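You operate a simulated robot arm through the tools that you are given. There is no shell and no other tool. Be economical: measure what you need, move in short steps, check, and stop when the job is done.

You run a simulated robot arm. Do the job below in one go: nothing can be reset, and whatever is moved stays where it is left.

Task
Take the bolt tin from the top of the counter and leave it in the grey drain tray.

Only the result counts: the job must be done as asked and must still hold three seconds after the hand-in. Knocking over, shifting, dropping, spilling or breaking anything else fails it.

Robot
A 5-joint arm with a two-finger parallel gripper, fixed in place. Base frame: the origin is at the foot of the arm, x ahead of it, y to its left, z up; the work surface is at about z = 0. Lengths are in cm, angles in degrees, forces in N, time in s.
With the tool pointing down near the work surface it reaches from about 26 to 60 cm from the base axis. Its first joint turns from -66.0 to 66.0 degrees. The tool tilts only in the upright plane through the base axis and itself; it spins freely about its own axis. Payload 1.57 kg.
The tool frame sits at the grasp point between the pads (the TCP): z along the fingers, y along the line on which they close. The tips reach 3 cm beyond it. The gripper opens to 8 cm. The fingers are 1.7 cm wide and 1.2 cm thick; the gripper's body (4 by 8.2 cm) begins 8 cm behind the TCP.
Orientation is that of the tool frame in the base frame, as a unit quaternion [x, y, z, w]. With the fingers straight down and closing along the base's y, the tool's x points along the base's -x, its y along +y and its z along -z.

Tools
- The arm moves only by the tool jog_arm. Its argument "deltas" is a list of rows, each a list of 3 entries, a list of its own where there are three numbers: the turn, a rotation vector about the tool's x, y, z in units of 5 degrees (1.0 is 5 degrees), then the shift along the tool's x, y, z in units of 25 mm (1.0 is 25 mm), then the closure, from 0 (fully open) to 1 (shut). In form: [[[wx, wy, wz], [tx, ty, tz], hand], ...]. A call has 1 to 10 rows; each row shifts and turns the commanded pose from where the row before left it, along the tool's axes as they then stand. A call with a number of a shift or a turn outside -1 to 1 is refused whole. Each row takes 0.2 s and may step no farther than 5 cm and 8.6 degrees from the row before; otherwise, or with a gripper value out of range, the whole call is refused. A pose out of reach is approached as far as the arm can. The call stops where the force on the tool passes 40 N (or 10 N more than at its start, if that is more) or the arm is blocked; 0.2 s more then pass. The fingers move at their own pace (about 15.3 cm/s each) and stop on an object; they squeeze with about 24 N. The grip force told is the motor's: it shows also when the fingers shut on nothing. Time passes only in rows, and 0.2 s behind the last, so rows that do not move let the fingers close. The reply holds the time, the measured pose of the TCP, the force on the tool along the base axes, the opening and the grip force, in the units named above and with some noise, and new pictures: "pictures" is both (left out), scene, wrist or none.
- Cameras (640 x 400 px; columns grow to the right, rows downward): "scene" is fixed at [0.05, 36.39, 52.44]; the picture's right is [-0.98, -0.20, 0.00], its down [-0.11, 0.52, -0.85] and it looks along [0.17, -0.83, -0.53] (base axes); focal length 374 px, centre (320, 200). "wrist" rides on the gripper at [-3.2, 0, -7.8] in the tool frame; the picture's right is [0.00, -1.00, 0.00], its down [0.97, 0.00, -0.24] and it looks along [0.24, 0.00, 0.97] (tool axes); focal length 218 px, centre (320, 200). There is no depth. A picture from a camera that has moved, and an enlarged one, comes with that camera's place and axes in the base frame and with its lens. The place of the scene camera against the robot may be out by one fixed shift of up to 1.2 cm in any direction.
- close_up(camera, box): a new picture of the part [left, top, right, bottom] of that camera's present view, enlarged. It takes no simulated time.
- close_job(): hands the job in; it is judged then, once.

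Work in short steps. Places have to be worked out from the pictures, the camera data and where the tool is seen: move nearer, look again, correct. Check each grasp and each placing, and mend what went wrong. You have 90 turns and 170 pictures in all, those below and enlarged ones among them. Open the gripper and draw the arm clear of the work before you hand the job in, unless the task says otherwise; then end with one line.

The tools are called by a JSON object that holds its "api" and its "payload". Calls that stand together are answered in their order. jog_arm: Moves the arm, as the interface text tells. Its arguments: {"type":"object","properties":{"deltas":{"type":"array","items":{"type":"array"}},"pictures":{"type":"string","enum":["both","scene","wrist","none"]}},"required":["deltas"]} The other tools are called the same way: close_up (camera, box) takes an enlarged picture of a part of a camera's view; close_job () hands the job in.

At the start:

```text
time: 0.0
tcp_pos: [21.49, -17.77, 22.57]
tool_rot: [0.0, 1.0, 0.0, 0.0]
ft_force: [-0.9, 0.2, 0.3]
finger_gap: 8.0
grip_force: 0.1
```

scene: 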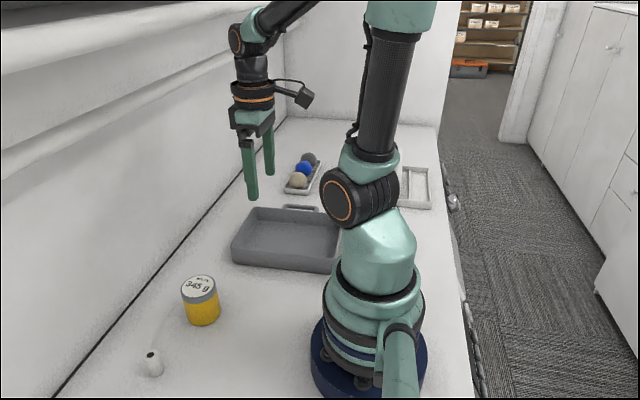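
wrist: 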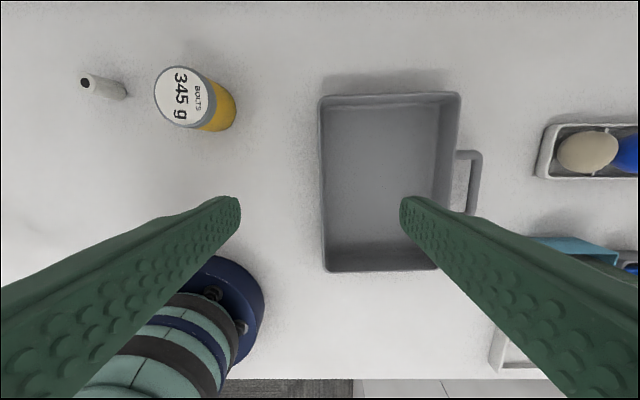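

The tin's lid looks to be at about (29.4, -4.1, 7.3), and the tray centre at about (20, -26.5). I'll move level until I'm above the tin, then look again.

{"api": "jog_arm", "payload": {"deltas": [[[0, 0, 0], [-0.5, 0.9, 0], 0], [[0, 0, 0], [-0.5, 0.9, 0], 0], [[0, 0, 0], [-0.5, 0.9, 0], 0], [[0, 0, 0], [-0.5, 0.9, 0], 0], [[0, 0, 0], [-0.5, 0.9, 0], 0], [[0, 0, 0], [-0.6, 0.95, 0], 0], [[0, 0, 0], [0, 0, 0], 0]]}}

```text
time: 1.6
tcp_pos: [27.45, -4.03, 20.76]
tool_rot: [0.006, 1.0, 0.005, -0.028]
ft_force: [-1.0, -0.4, 0.0]
finger_gap: 7.99
grip_force: 0.0
camera wrist: at [30.97, -4.07, 28.49], right [-0.01, -1.0, -0.01], down [-0.96, 0.01, 0.3], along [-0.3, 0.01, -0.96], focal length 218 px, centre (320, 200)
```

scene: 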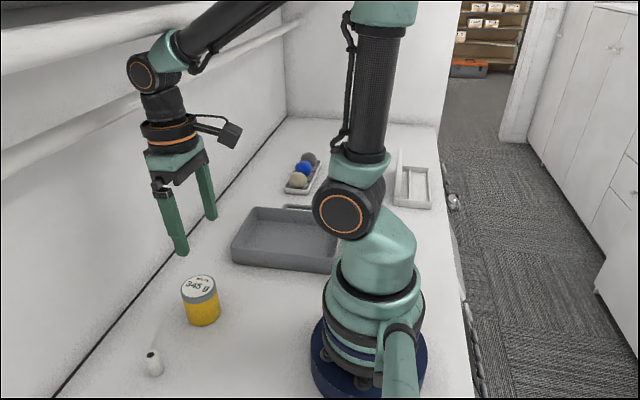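
wrist: 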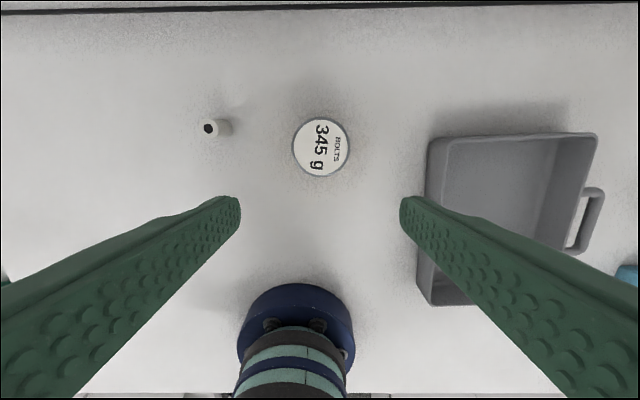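

The lid is centred at about (29.7, -4.0). The arm is slightly tilted and short of the commanded pose, so I'll let it settle and read it again.

{"api": "jog_arm", "payload": {"deltas": [[[0, 0, 0], [0, 0, 0], 0], [[0, 0, 0], [0, 0, 0.4], 0], [[0, 0, 0], [0, 0, 0.4], 0], [[0, 0, 0], [0, 0, 0], 0]], "pictures": "none"}}

```text
time: 2.6
tcp_pos: [29.16, -3.88, 20.22]
tool_rot: [-0.002, 1.0, 0.002, -0.004]
ft_force: [-0.1, -0.3, -0.2]
finger_gap: 7.99
grip_force: 0.1
```

Settled now. I'll come down to just above the lid with a small x correction and check centring.

{"api": "jog_arm", "payload": {"deltas": [[[0, 0, 0], [-0.1, 0, 0.8], 0], [[0, 0, 0], [-0.1, -0.04, 0.8], 0], [[0, 0, 0], [0, 0, 0.8], 0], [[0, 0, 0], [0, 0, 0.8], 0], [[0, 0, 0], [0, 0, 0], 0], [[0, 0, 0], [0, 0, 0], 0]]}}

```text
time: 4.0
tcp_pos: [29.92, -4.18, 12.46]
tool_rot: [0.0, 1.0, 0.0, 0.001]
ft_force: [0.0, -0.4, -0.6]
finger_gap: 8.01
grip_force: 0.1
camera wrist: at [33.06, -4.13, 20.28], right [0.0, -1.0, 0.0], down [-0.97, 0.0, 0.24], along [-0.24, 0.0, -0.97], focal length 218 px, centre (320, 200)
```

scene: 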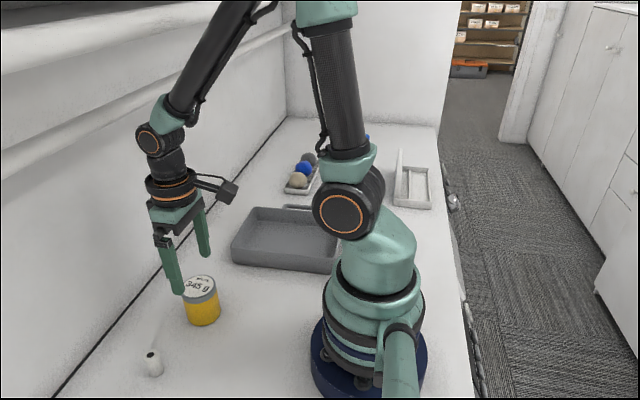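
wrist: 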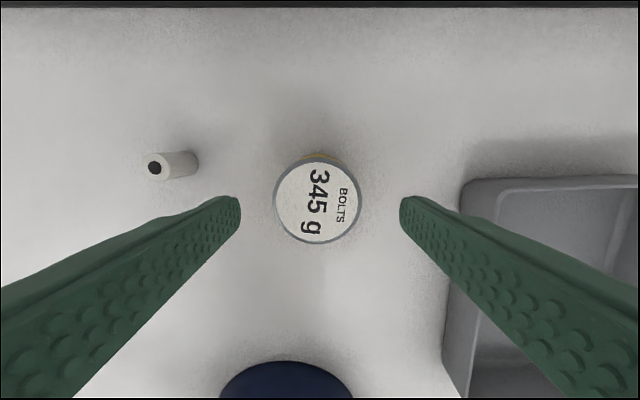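

The tin is 5.4 cm wide, about 7 cm tall, and sits at about (29.7, -3.95), so it is nearly centred. I'll descend to z≈3.9 and check before closing.

{"api": "jog_arm", "payload": {"deltas": [[[0, 0, 0], [0.08, 0.08, 0.7], 0], [[0, 0, 0], [0, 0, 0.7], 0], [[0, 0, 0], [0, 0, 0.7], 0], [[0, 0, 0], [0, 0, 0.7], 0], [[0, 0, 0], [0, 0, 0.6], 0], [[0, 0, 0], [0, 0, 0], 0], [[0, 0, 0], [0, 0, 0], 0]]}}

```text
time: 5.6
tcp_pos: [29.61, -4.06, 4.0]
tool_rot: [0.0, 1.0, 0.0, 0.001]
ft_force: [0.4, -0.2, 0.5]
finger_gap: 8.01
grip_force: 0.0
camera wrist: at [32.87, -3.9, 11.91], right [0.0, -1.0, 0.0], down [-0.97, 0.0, 0.24], along [-0.24, 0.0, -0.97], focal length 218 px, centre (320, 200)
```

scene: 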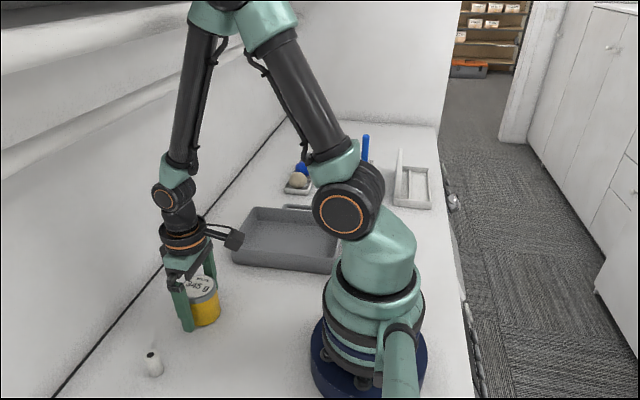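
wrist: 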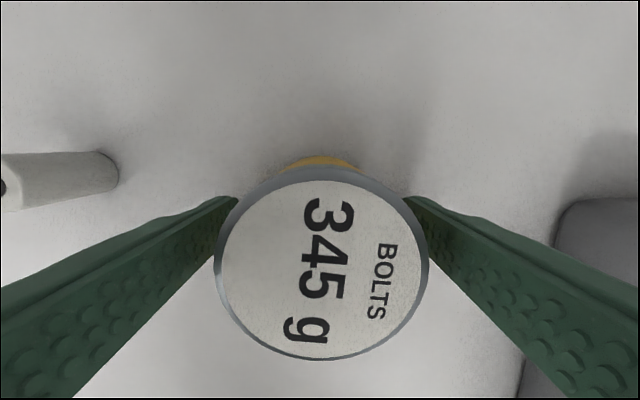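

The tin is centred between the fingers. I'll close on it.

{"api": "jog_arm", "payload": {"deltas": [[[0, 0, 0], [-0.1, 0, 0], 0], [[0, 0, 0], [0, 0, 0], 0.5], [[0, 0, 0], [0, 0, 0], 1], [[0, 0, 0], [0, 0, 0], 1]], "pictures": "none"}}

{"api": "jog_arm", "payload": {"deltas": [[[0, 0, 0], [0, 0, -0.4], 1], [[0, 0, 0], [0, 0, -0.6], 1], [[0, 0, 0], [0, 0, 0], 1]]}}

```text
time: 6.6
tcp_pos: [29.88, -4.03, 4.21]
tool_rot: [0.0, 1.0, 0.0, 0.0]
ft_force: [-0.7, -0.1, 2.5]
finger_gap: 5.74
grip_force: 23.7
```

```text
time: 7.4
tcp_pos: [29.86, -3.89, 6.63]
tool_rot: [0.0, 1.0, 0.0, 0.0]
ft_force: [0.9, 0.3, -3.0]
finger_gap: 5.72
grip_force: 23.8
camera wrist: at [33.09, -3.84, 14.46], right [0.0, -1.0, 0.0], down [-0.97, 0.0, 0.24], along [-0.24, 0.0, -0.97], focal length 218 px, centre (320, 200)
```

scene: 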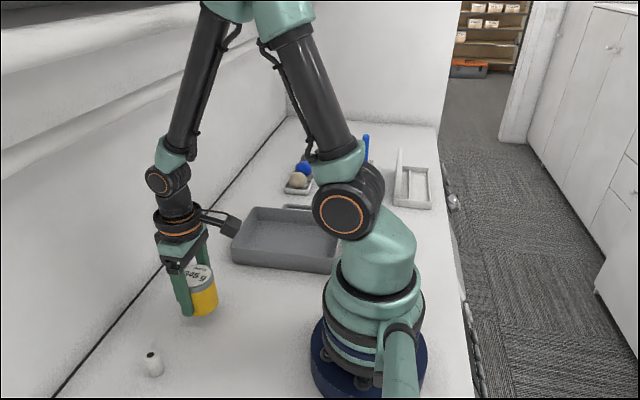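
wrist: 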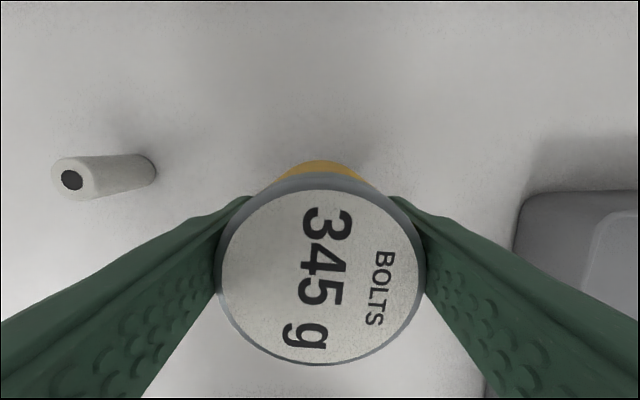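

Lifted and held firmly (5.7 cm gap, 24 N). I'll rise to z≈13.5, then carry the tin across toward the tray.

{"api": "jog_arm", "payload": {"deltas": [[[0, 0, 0], [0, 0, -0.9], 1], [[0, 0, 0], [0, 0, -0.9], 1], [[0, 0, 0], [0, 0, -0.9], 1], [[0, 0, 0], [0.2, -0.5, 0], 1], [[0, 0, 0], [0.3, -0.7, 0], 1], [[0, 0, 0], [0.3, -0.7, 0], 1], [[0, 0, 0], [0.3, -0.7, 0], 1], [[0, 0, 0], [0.3, -0.7, 0], 1], [[0, 0, 0], [0.2, -0.5, 0], 1], [[0, 0, 0], [0, 0, 0], 1]]}}

```text
time: 9.6
tcp_pos: [25.93, -13.47, 13.37]
tool_rot: [0.0, 1.0, 0.0, 0.0]
ft_force: [-0.7, 0.6, -2.4]
finger_gap: 5.74
grip_force: 24.0
camera wrist: at [29.17, -13.42, 21.11], right [0.0, -1.0, 0.0], down [-0.97, 0.0, 0.24], along [-0.24, 0.0, -0.97], focal length 218 px, centre (320, 200)
```

scene: 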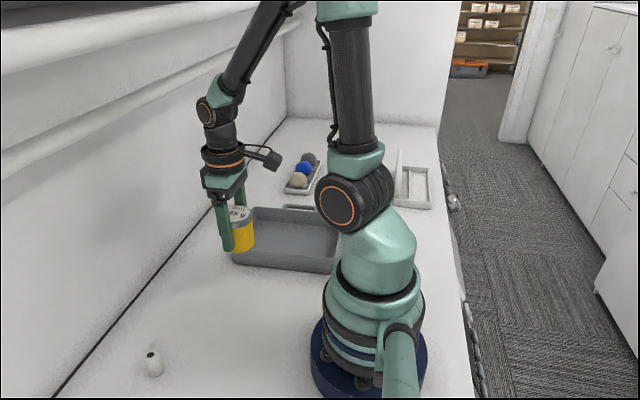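
wrist: 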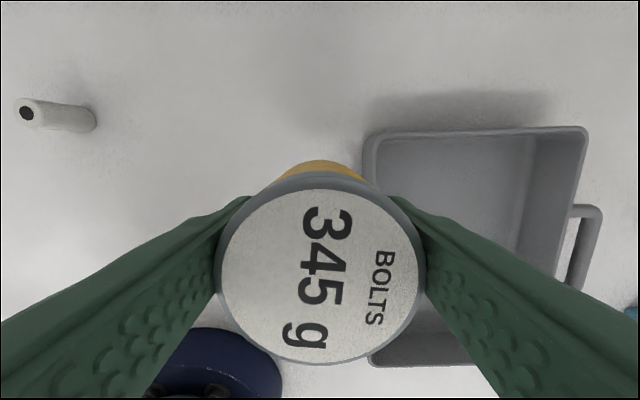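

Tray rim spans roughly y −16.8…−33.5 and x 8…30. I'll carry the tin on to about (20.5, −25.3).

{"api": "jog_arm", "payload": {"deltas": [[[0, 0, 0], [0.3, -0.6, 0], 1], [[0, 0, 0], [0.3, -0.7, 0], 1], [[0, 0, 0], [0.3, -0.7, 0], 1], [[0, 0, 0], [0.3, -0.7, 0], 1], [[0, 0, 0], [0.3, -0.7, 0], 1], [[0, 0, 0], [0.3, -0.7, 0], 1], [[0, 0, 0], [0.3, -0.6, 0], 1], [[0, 0, 0], [0, 0, 0], 1], [[0, 0, 0], [0, 0, 0], 1]]}}

```text
time: 11.6
tcp_pos: [20.72, -25.15, 13.35]
tool_rot: [-0.001, 1.0, -0.001, 0.001]
ft_force: [-0.2, -0.6, -2.4]
finger_gap: 5.74
grip_force: 23.5
camera wrist: at [23.89, -25.15, 21.05], right [0.0, -1.0, 0.0], down [-0.97, 0.0, 0.24], along [-0.24, 0.0, -0.97], focal length 218 px, centre (320, 200)
```

scene: 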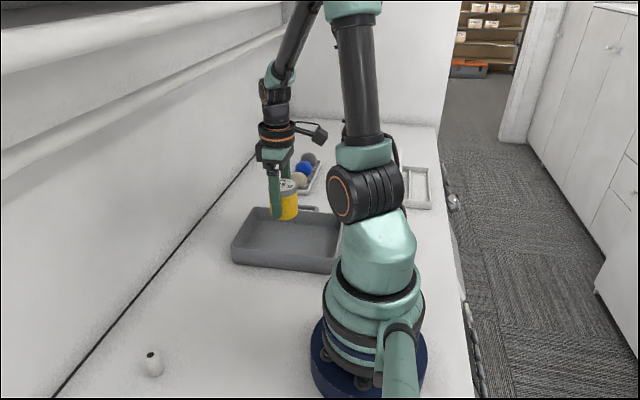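
wrist: 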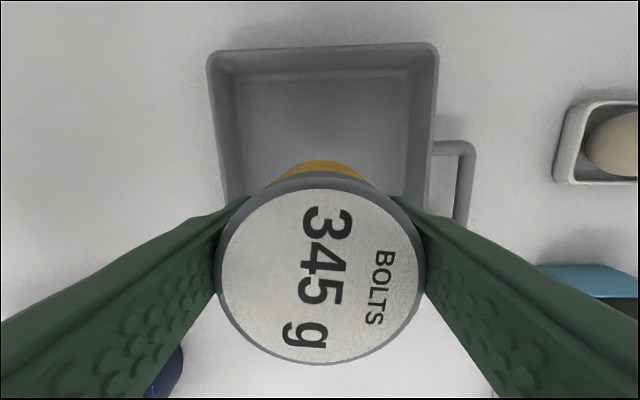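

The tin is centred over the tray. I'll lower it to about 1 cm above the floor.

{"api": "jog_arm", "payload": {"deltas": [[[0, 0, 0], [0, 0, 0.6], 1], [[0, 0, 0], [0, 0, 0.6], 1], [[0, 0, 0], [0, 0, 0.6], 1], [[0, 0, 0], [0, 0, 0.6], 1], [[0, 0, 0], [0, 0, 0.5], 1], [[0, 0, 0], [0, 0, 0.1], 1], [[0, 0, 0], [0, 0, 0], 1]]}}

```text
time: 13.2
tcp_pos: [20.74, -25.38, 5.77]
tool_rot: [0.0, 1.0, 0.001, 0.0]
ft_force: [-0.1, 0.0, -2.6]
finger_gap: 5.76
grip_force: 24.1
camera wrist: at [23.88, -25.21, 13.56], right [0.0, -1.0, 0.0], down [-0.97, 0.0, 0.24], along [-0.24, 0.0, -0.97], focal length 218 px, centre (320, 200)
```

scene: 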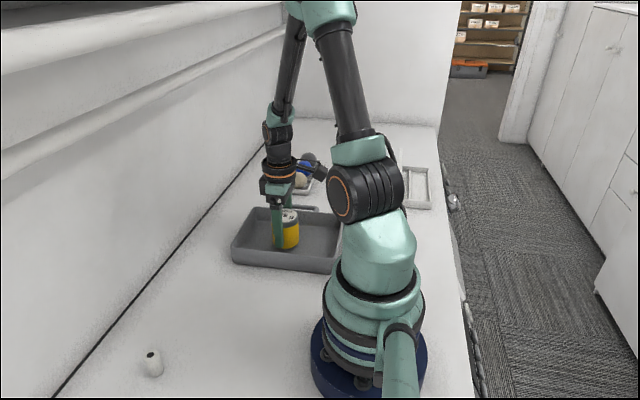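
wrist: 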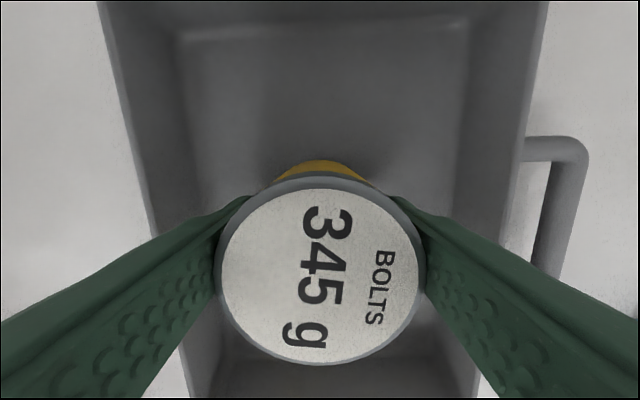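

No contact yet (fz −2.6). I'll lower in small steps and watch for the force to change.

{"api": "jog_arm", "payload": {"deltas": [[[0, 0, 0], [0, 0, 0.12], 1], [[0, 0, 0], [0, 0, 0.1], 1], [[0, 0, 0], [0, 0, 0], 1]], "pictures": "none"}}

{"api": "jog_arm", "payload": {"deltas": [[[0, 0, 0], [0, 0, 0.08], 1], [[0, 0, 0], [0, 0, 0.04], 1], [[0, 0, 0], [0, 0, 0], 1]], "pictures": "none"}}

```text
time: 14.0
tcp_pos: [20.63, -25.23, 5.21]
tool_rot: [0.0, 1.0, 0.0, 0.0]
ft_force: [-0.7, 0.2, -3.0]
finger_gap: 5.73
grip_force: 23.9
```

```text
time: 14.8
tcp_pos: [20.75, -25.27, 4.87]
tool_rot: [0.0, 1.0, 0.0, -0.001]
ft_force: [0.9, 0.1, -3.3]
finger_gap: 5.76
grip_force: 23.8
```

Still hanging, so I'll keep lowering slightly.

{"api": "jog_arm", "payload": {"deltas": [[[0, 0, 0], [0, 0, 0.06], 1], [[0, 0, 0], [0, 0, 0.04], 1], [[0, 0, 0], [0, 0, 0], 1]], "pictures": "scene"}}

```text
time: 15.6
tcp_pos: [20.62, -25.17, 4.69]
tool_rot: [0.0, 1.0, 0.0, 0.0]
ft_force: [-0.5, 0.2, -2.7]
finger_gap: 5.75
grip_force: 24.3
```

scene: 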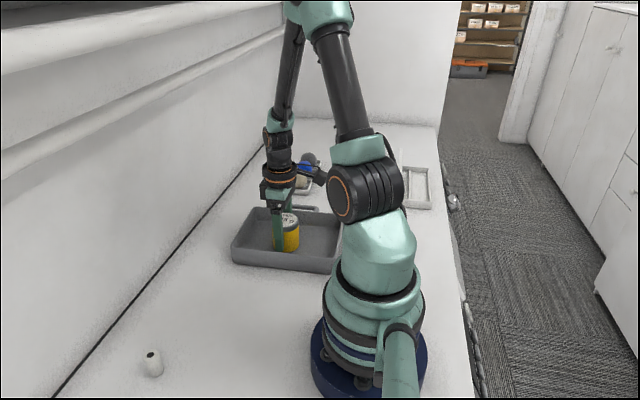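

Not in contact yet, so I'll go down a few more millimetres.

{"api": "jog_arm", "payload": {"deltas": [[[0, 0, 0], [0, 0, 0.05], 1], [[0, 0, 0], [0, 0, 0.03], 1], [[0, 0, 0], [0, 0, 0], 1]], "pictures": "none"}}

```text
time: 16.4
tcp_pos: [20.56, -25.24, 4.51]
tool_rot: [0.0, 1.0, 0.001, 0.0]
ft_force: [-2.3, 1.2, 5.2]
finger_gap: 5.74
grip_force: 24.0
```

Contact: fz rose to about +5 N, so the tin rests on the tray floor. I'll open the gripper and check.

{"api": "jog_arm", "payload": {"deltas": [[[0, 0, 0], [0, 0, 0], 0.5], [[0, 0, 0], [0, 0, 0], 0], [[0, 0, 0], [0, 0, 0], 0], [[0, 0, 0], [0, 0, 0], 0]]}}

```text
time: 17.4
tcp_pos: [20.69, -25.23, 4.45]
tool_rot: [0.0, 1.0, 0.0, 0.001]
ft_force: [-0.1, 0.6, 0.5]
finger_gap: 8.01
grip_force: 0.0
camera wrist: at [23.85, -25.14, 12.32], right [0.0, -1.0, 0.0], down [-0.97, 0.0, 0.24], along [-0.24, 0.0, -0.97], focal length 218 px, centre (320, 200)
```

scene: 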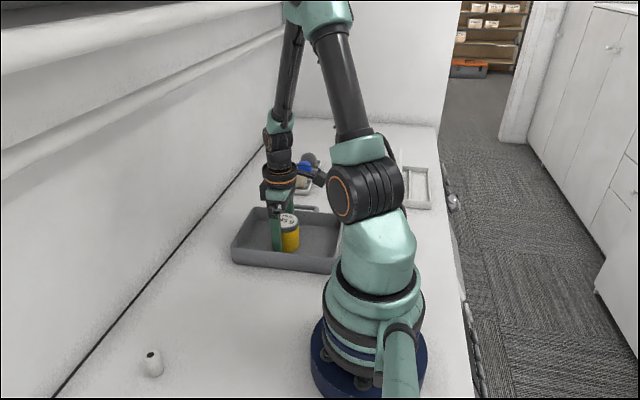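
wrist: 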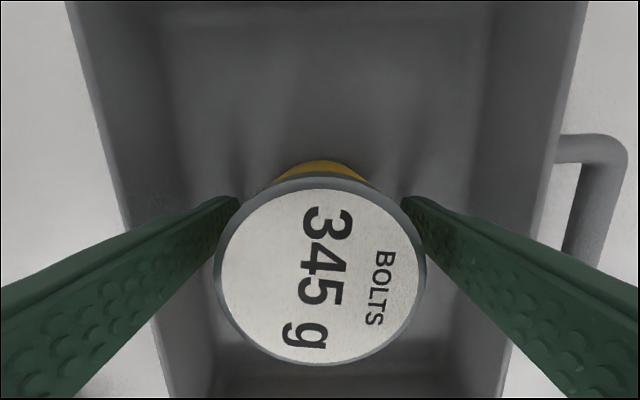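

Released, and the tin stands upright. I'll withdraw straight up.

{"api": "jog_arm", "payload": {"deltas": [[[0, 0, 0], [0, 0, -0.4], 0], [[0, 0, 0], [0, 0, -0.8], 0], [[0, 0, 0], [0, 0, -0.8], 0], [[0, 0, 0], [0, 0, -0.9], 0], [[0, 0, 0], [0, 0, -0.9], 0], [[0, 0, 0], [0, 0, -0.9], 0], [[0, 0, 0], [0, 0, -0.9], 0], [[0, 0, 0], [0, 0, 0], 0], [[0, 0, 0], [0, 0, 0], 0]]}}

```text
time: 19.4
tcp_pos: [20.59, -25.32, 18.49]
tool_rot: [0.001, 1.0, 0.001, 0.0]
ft_force: [0.9, 0.3, 0.2]
finger_gap: 8.01
grip_force: 0.3
camera wrist: at [23.78, -25.27, 26.32], right [0.0, -1.0, 0.0], down [-0.97, 0.0, 0.24], along [-0.24, 0.0, -0.97], focal length 218 px, centre (320, 200)
```

scene: 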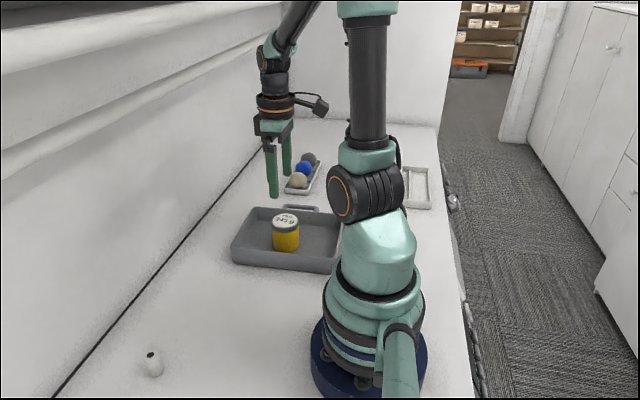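
wrist: 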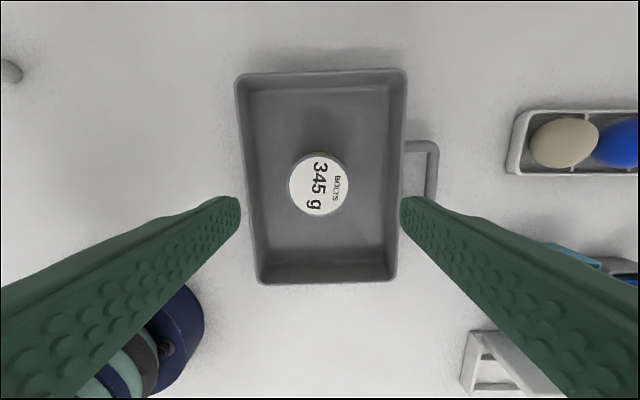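

The tin stands upright in the tray, nothing else has moved, and the arm is clear. I'm handing in.

{"api": "close_job", "payload": {}}

```text
The job is handed in.
```

The bolt tin is standing upright in the grey drain tray, the gripper is open and clear above it, and the job is handed in.
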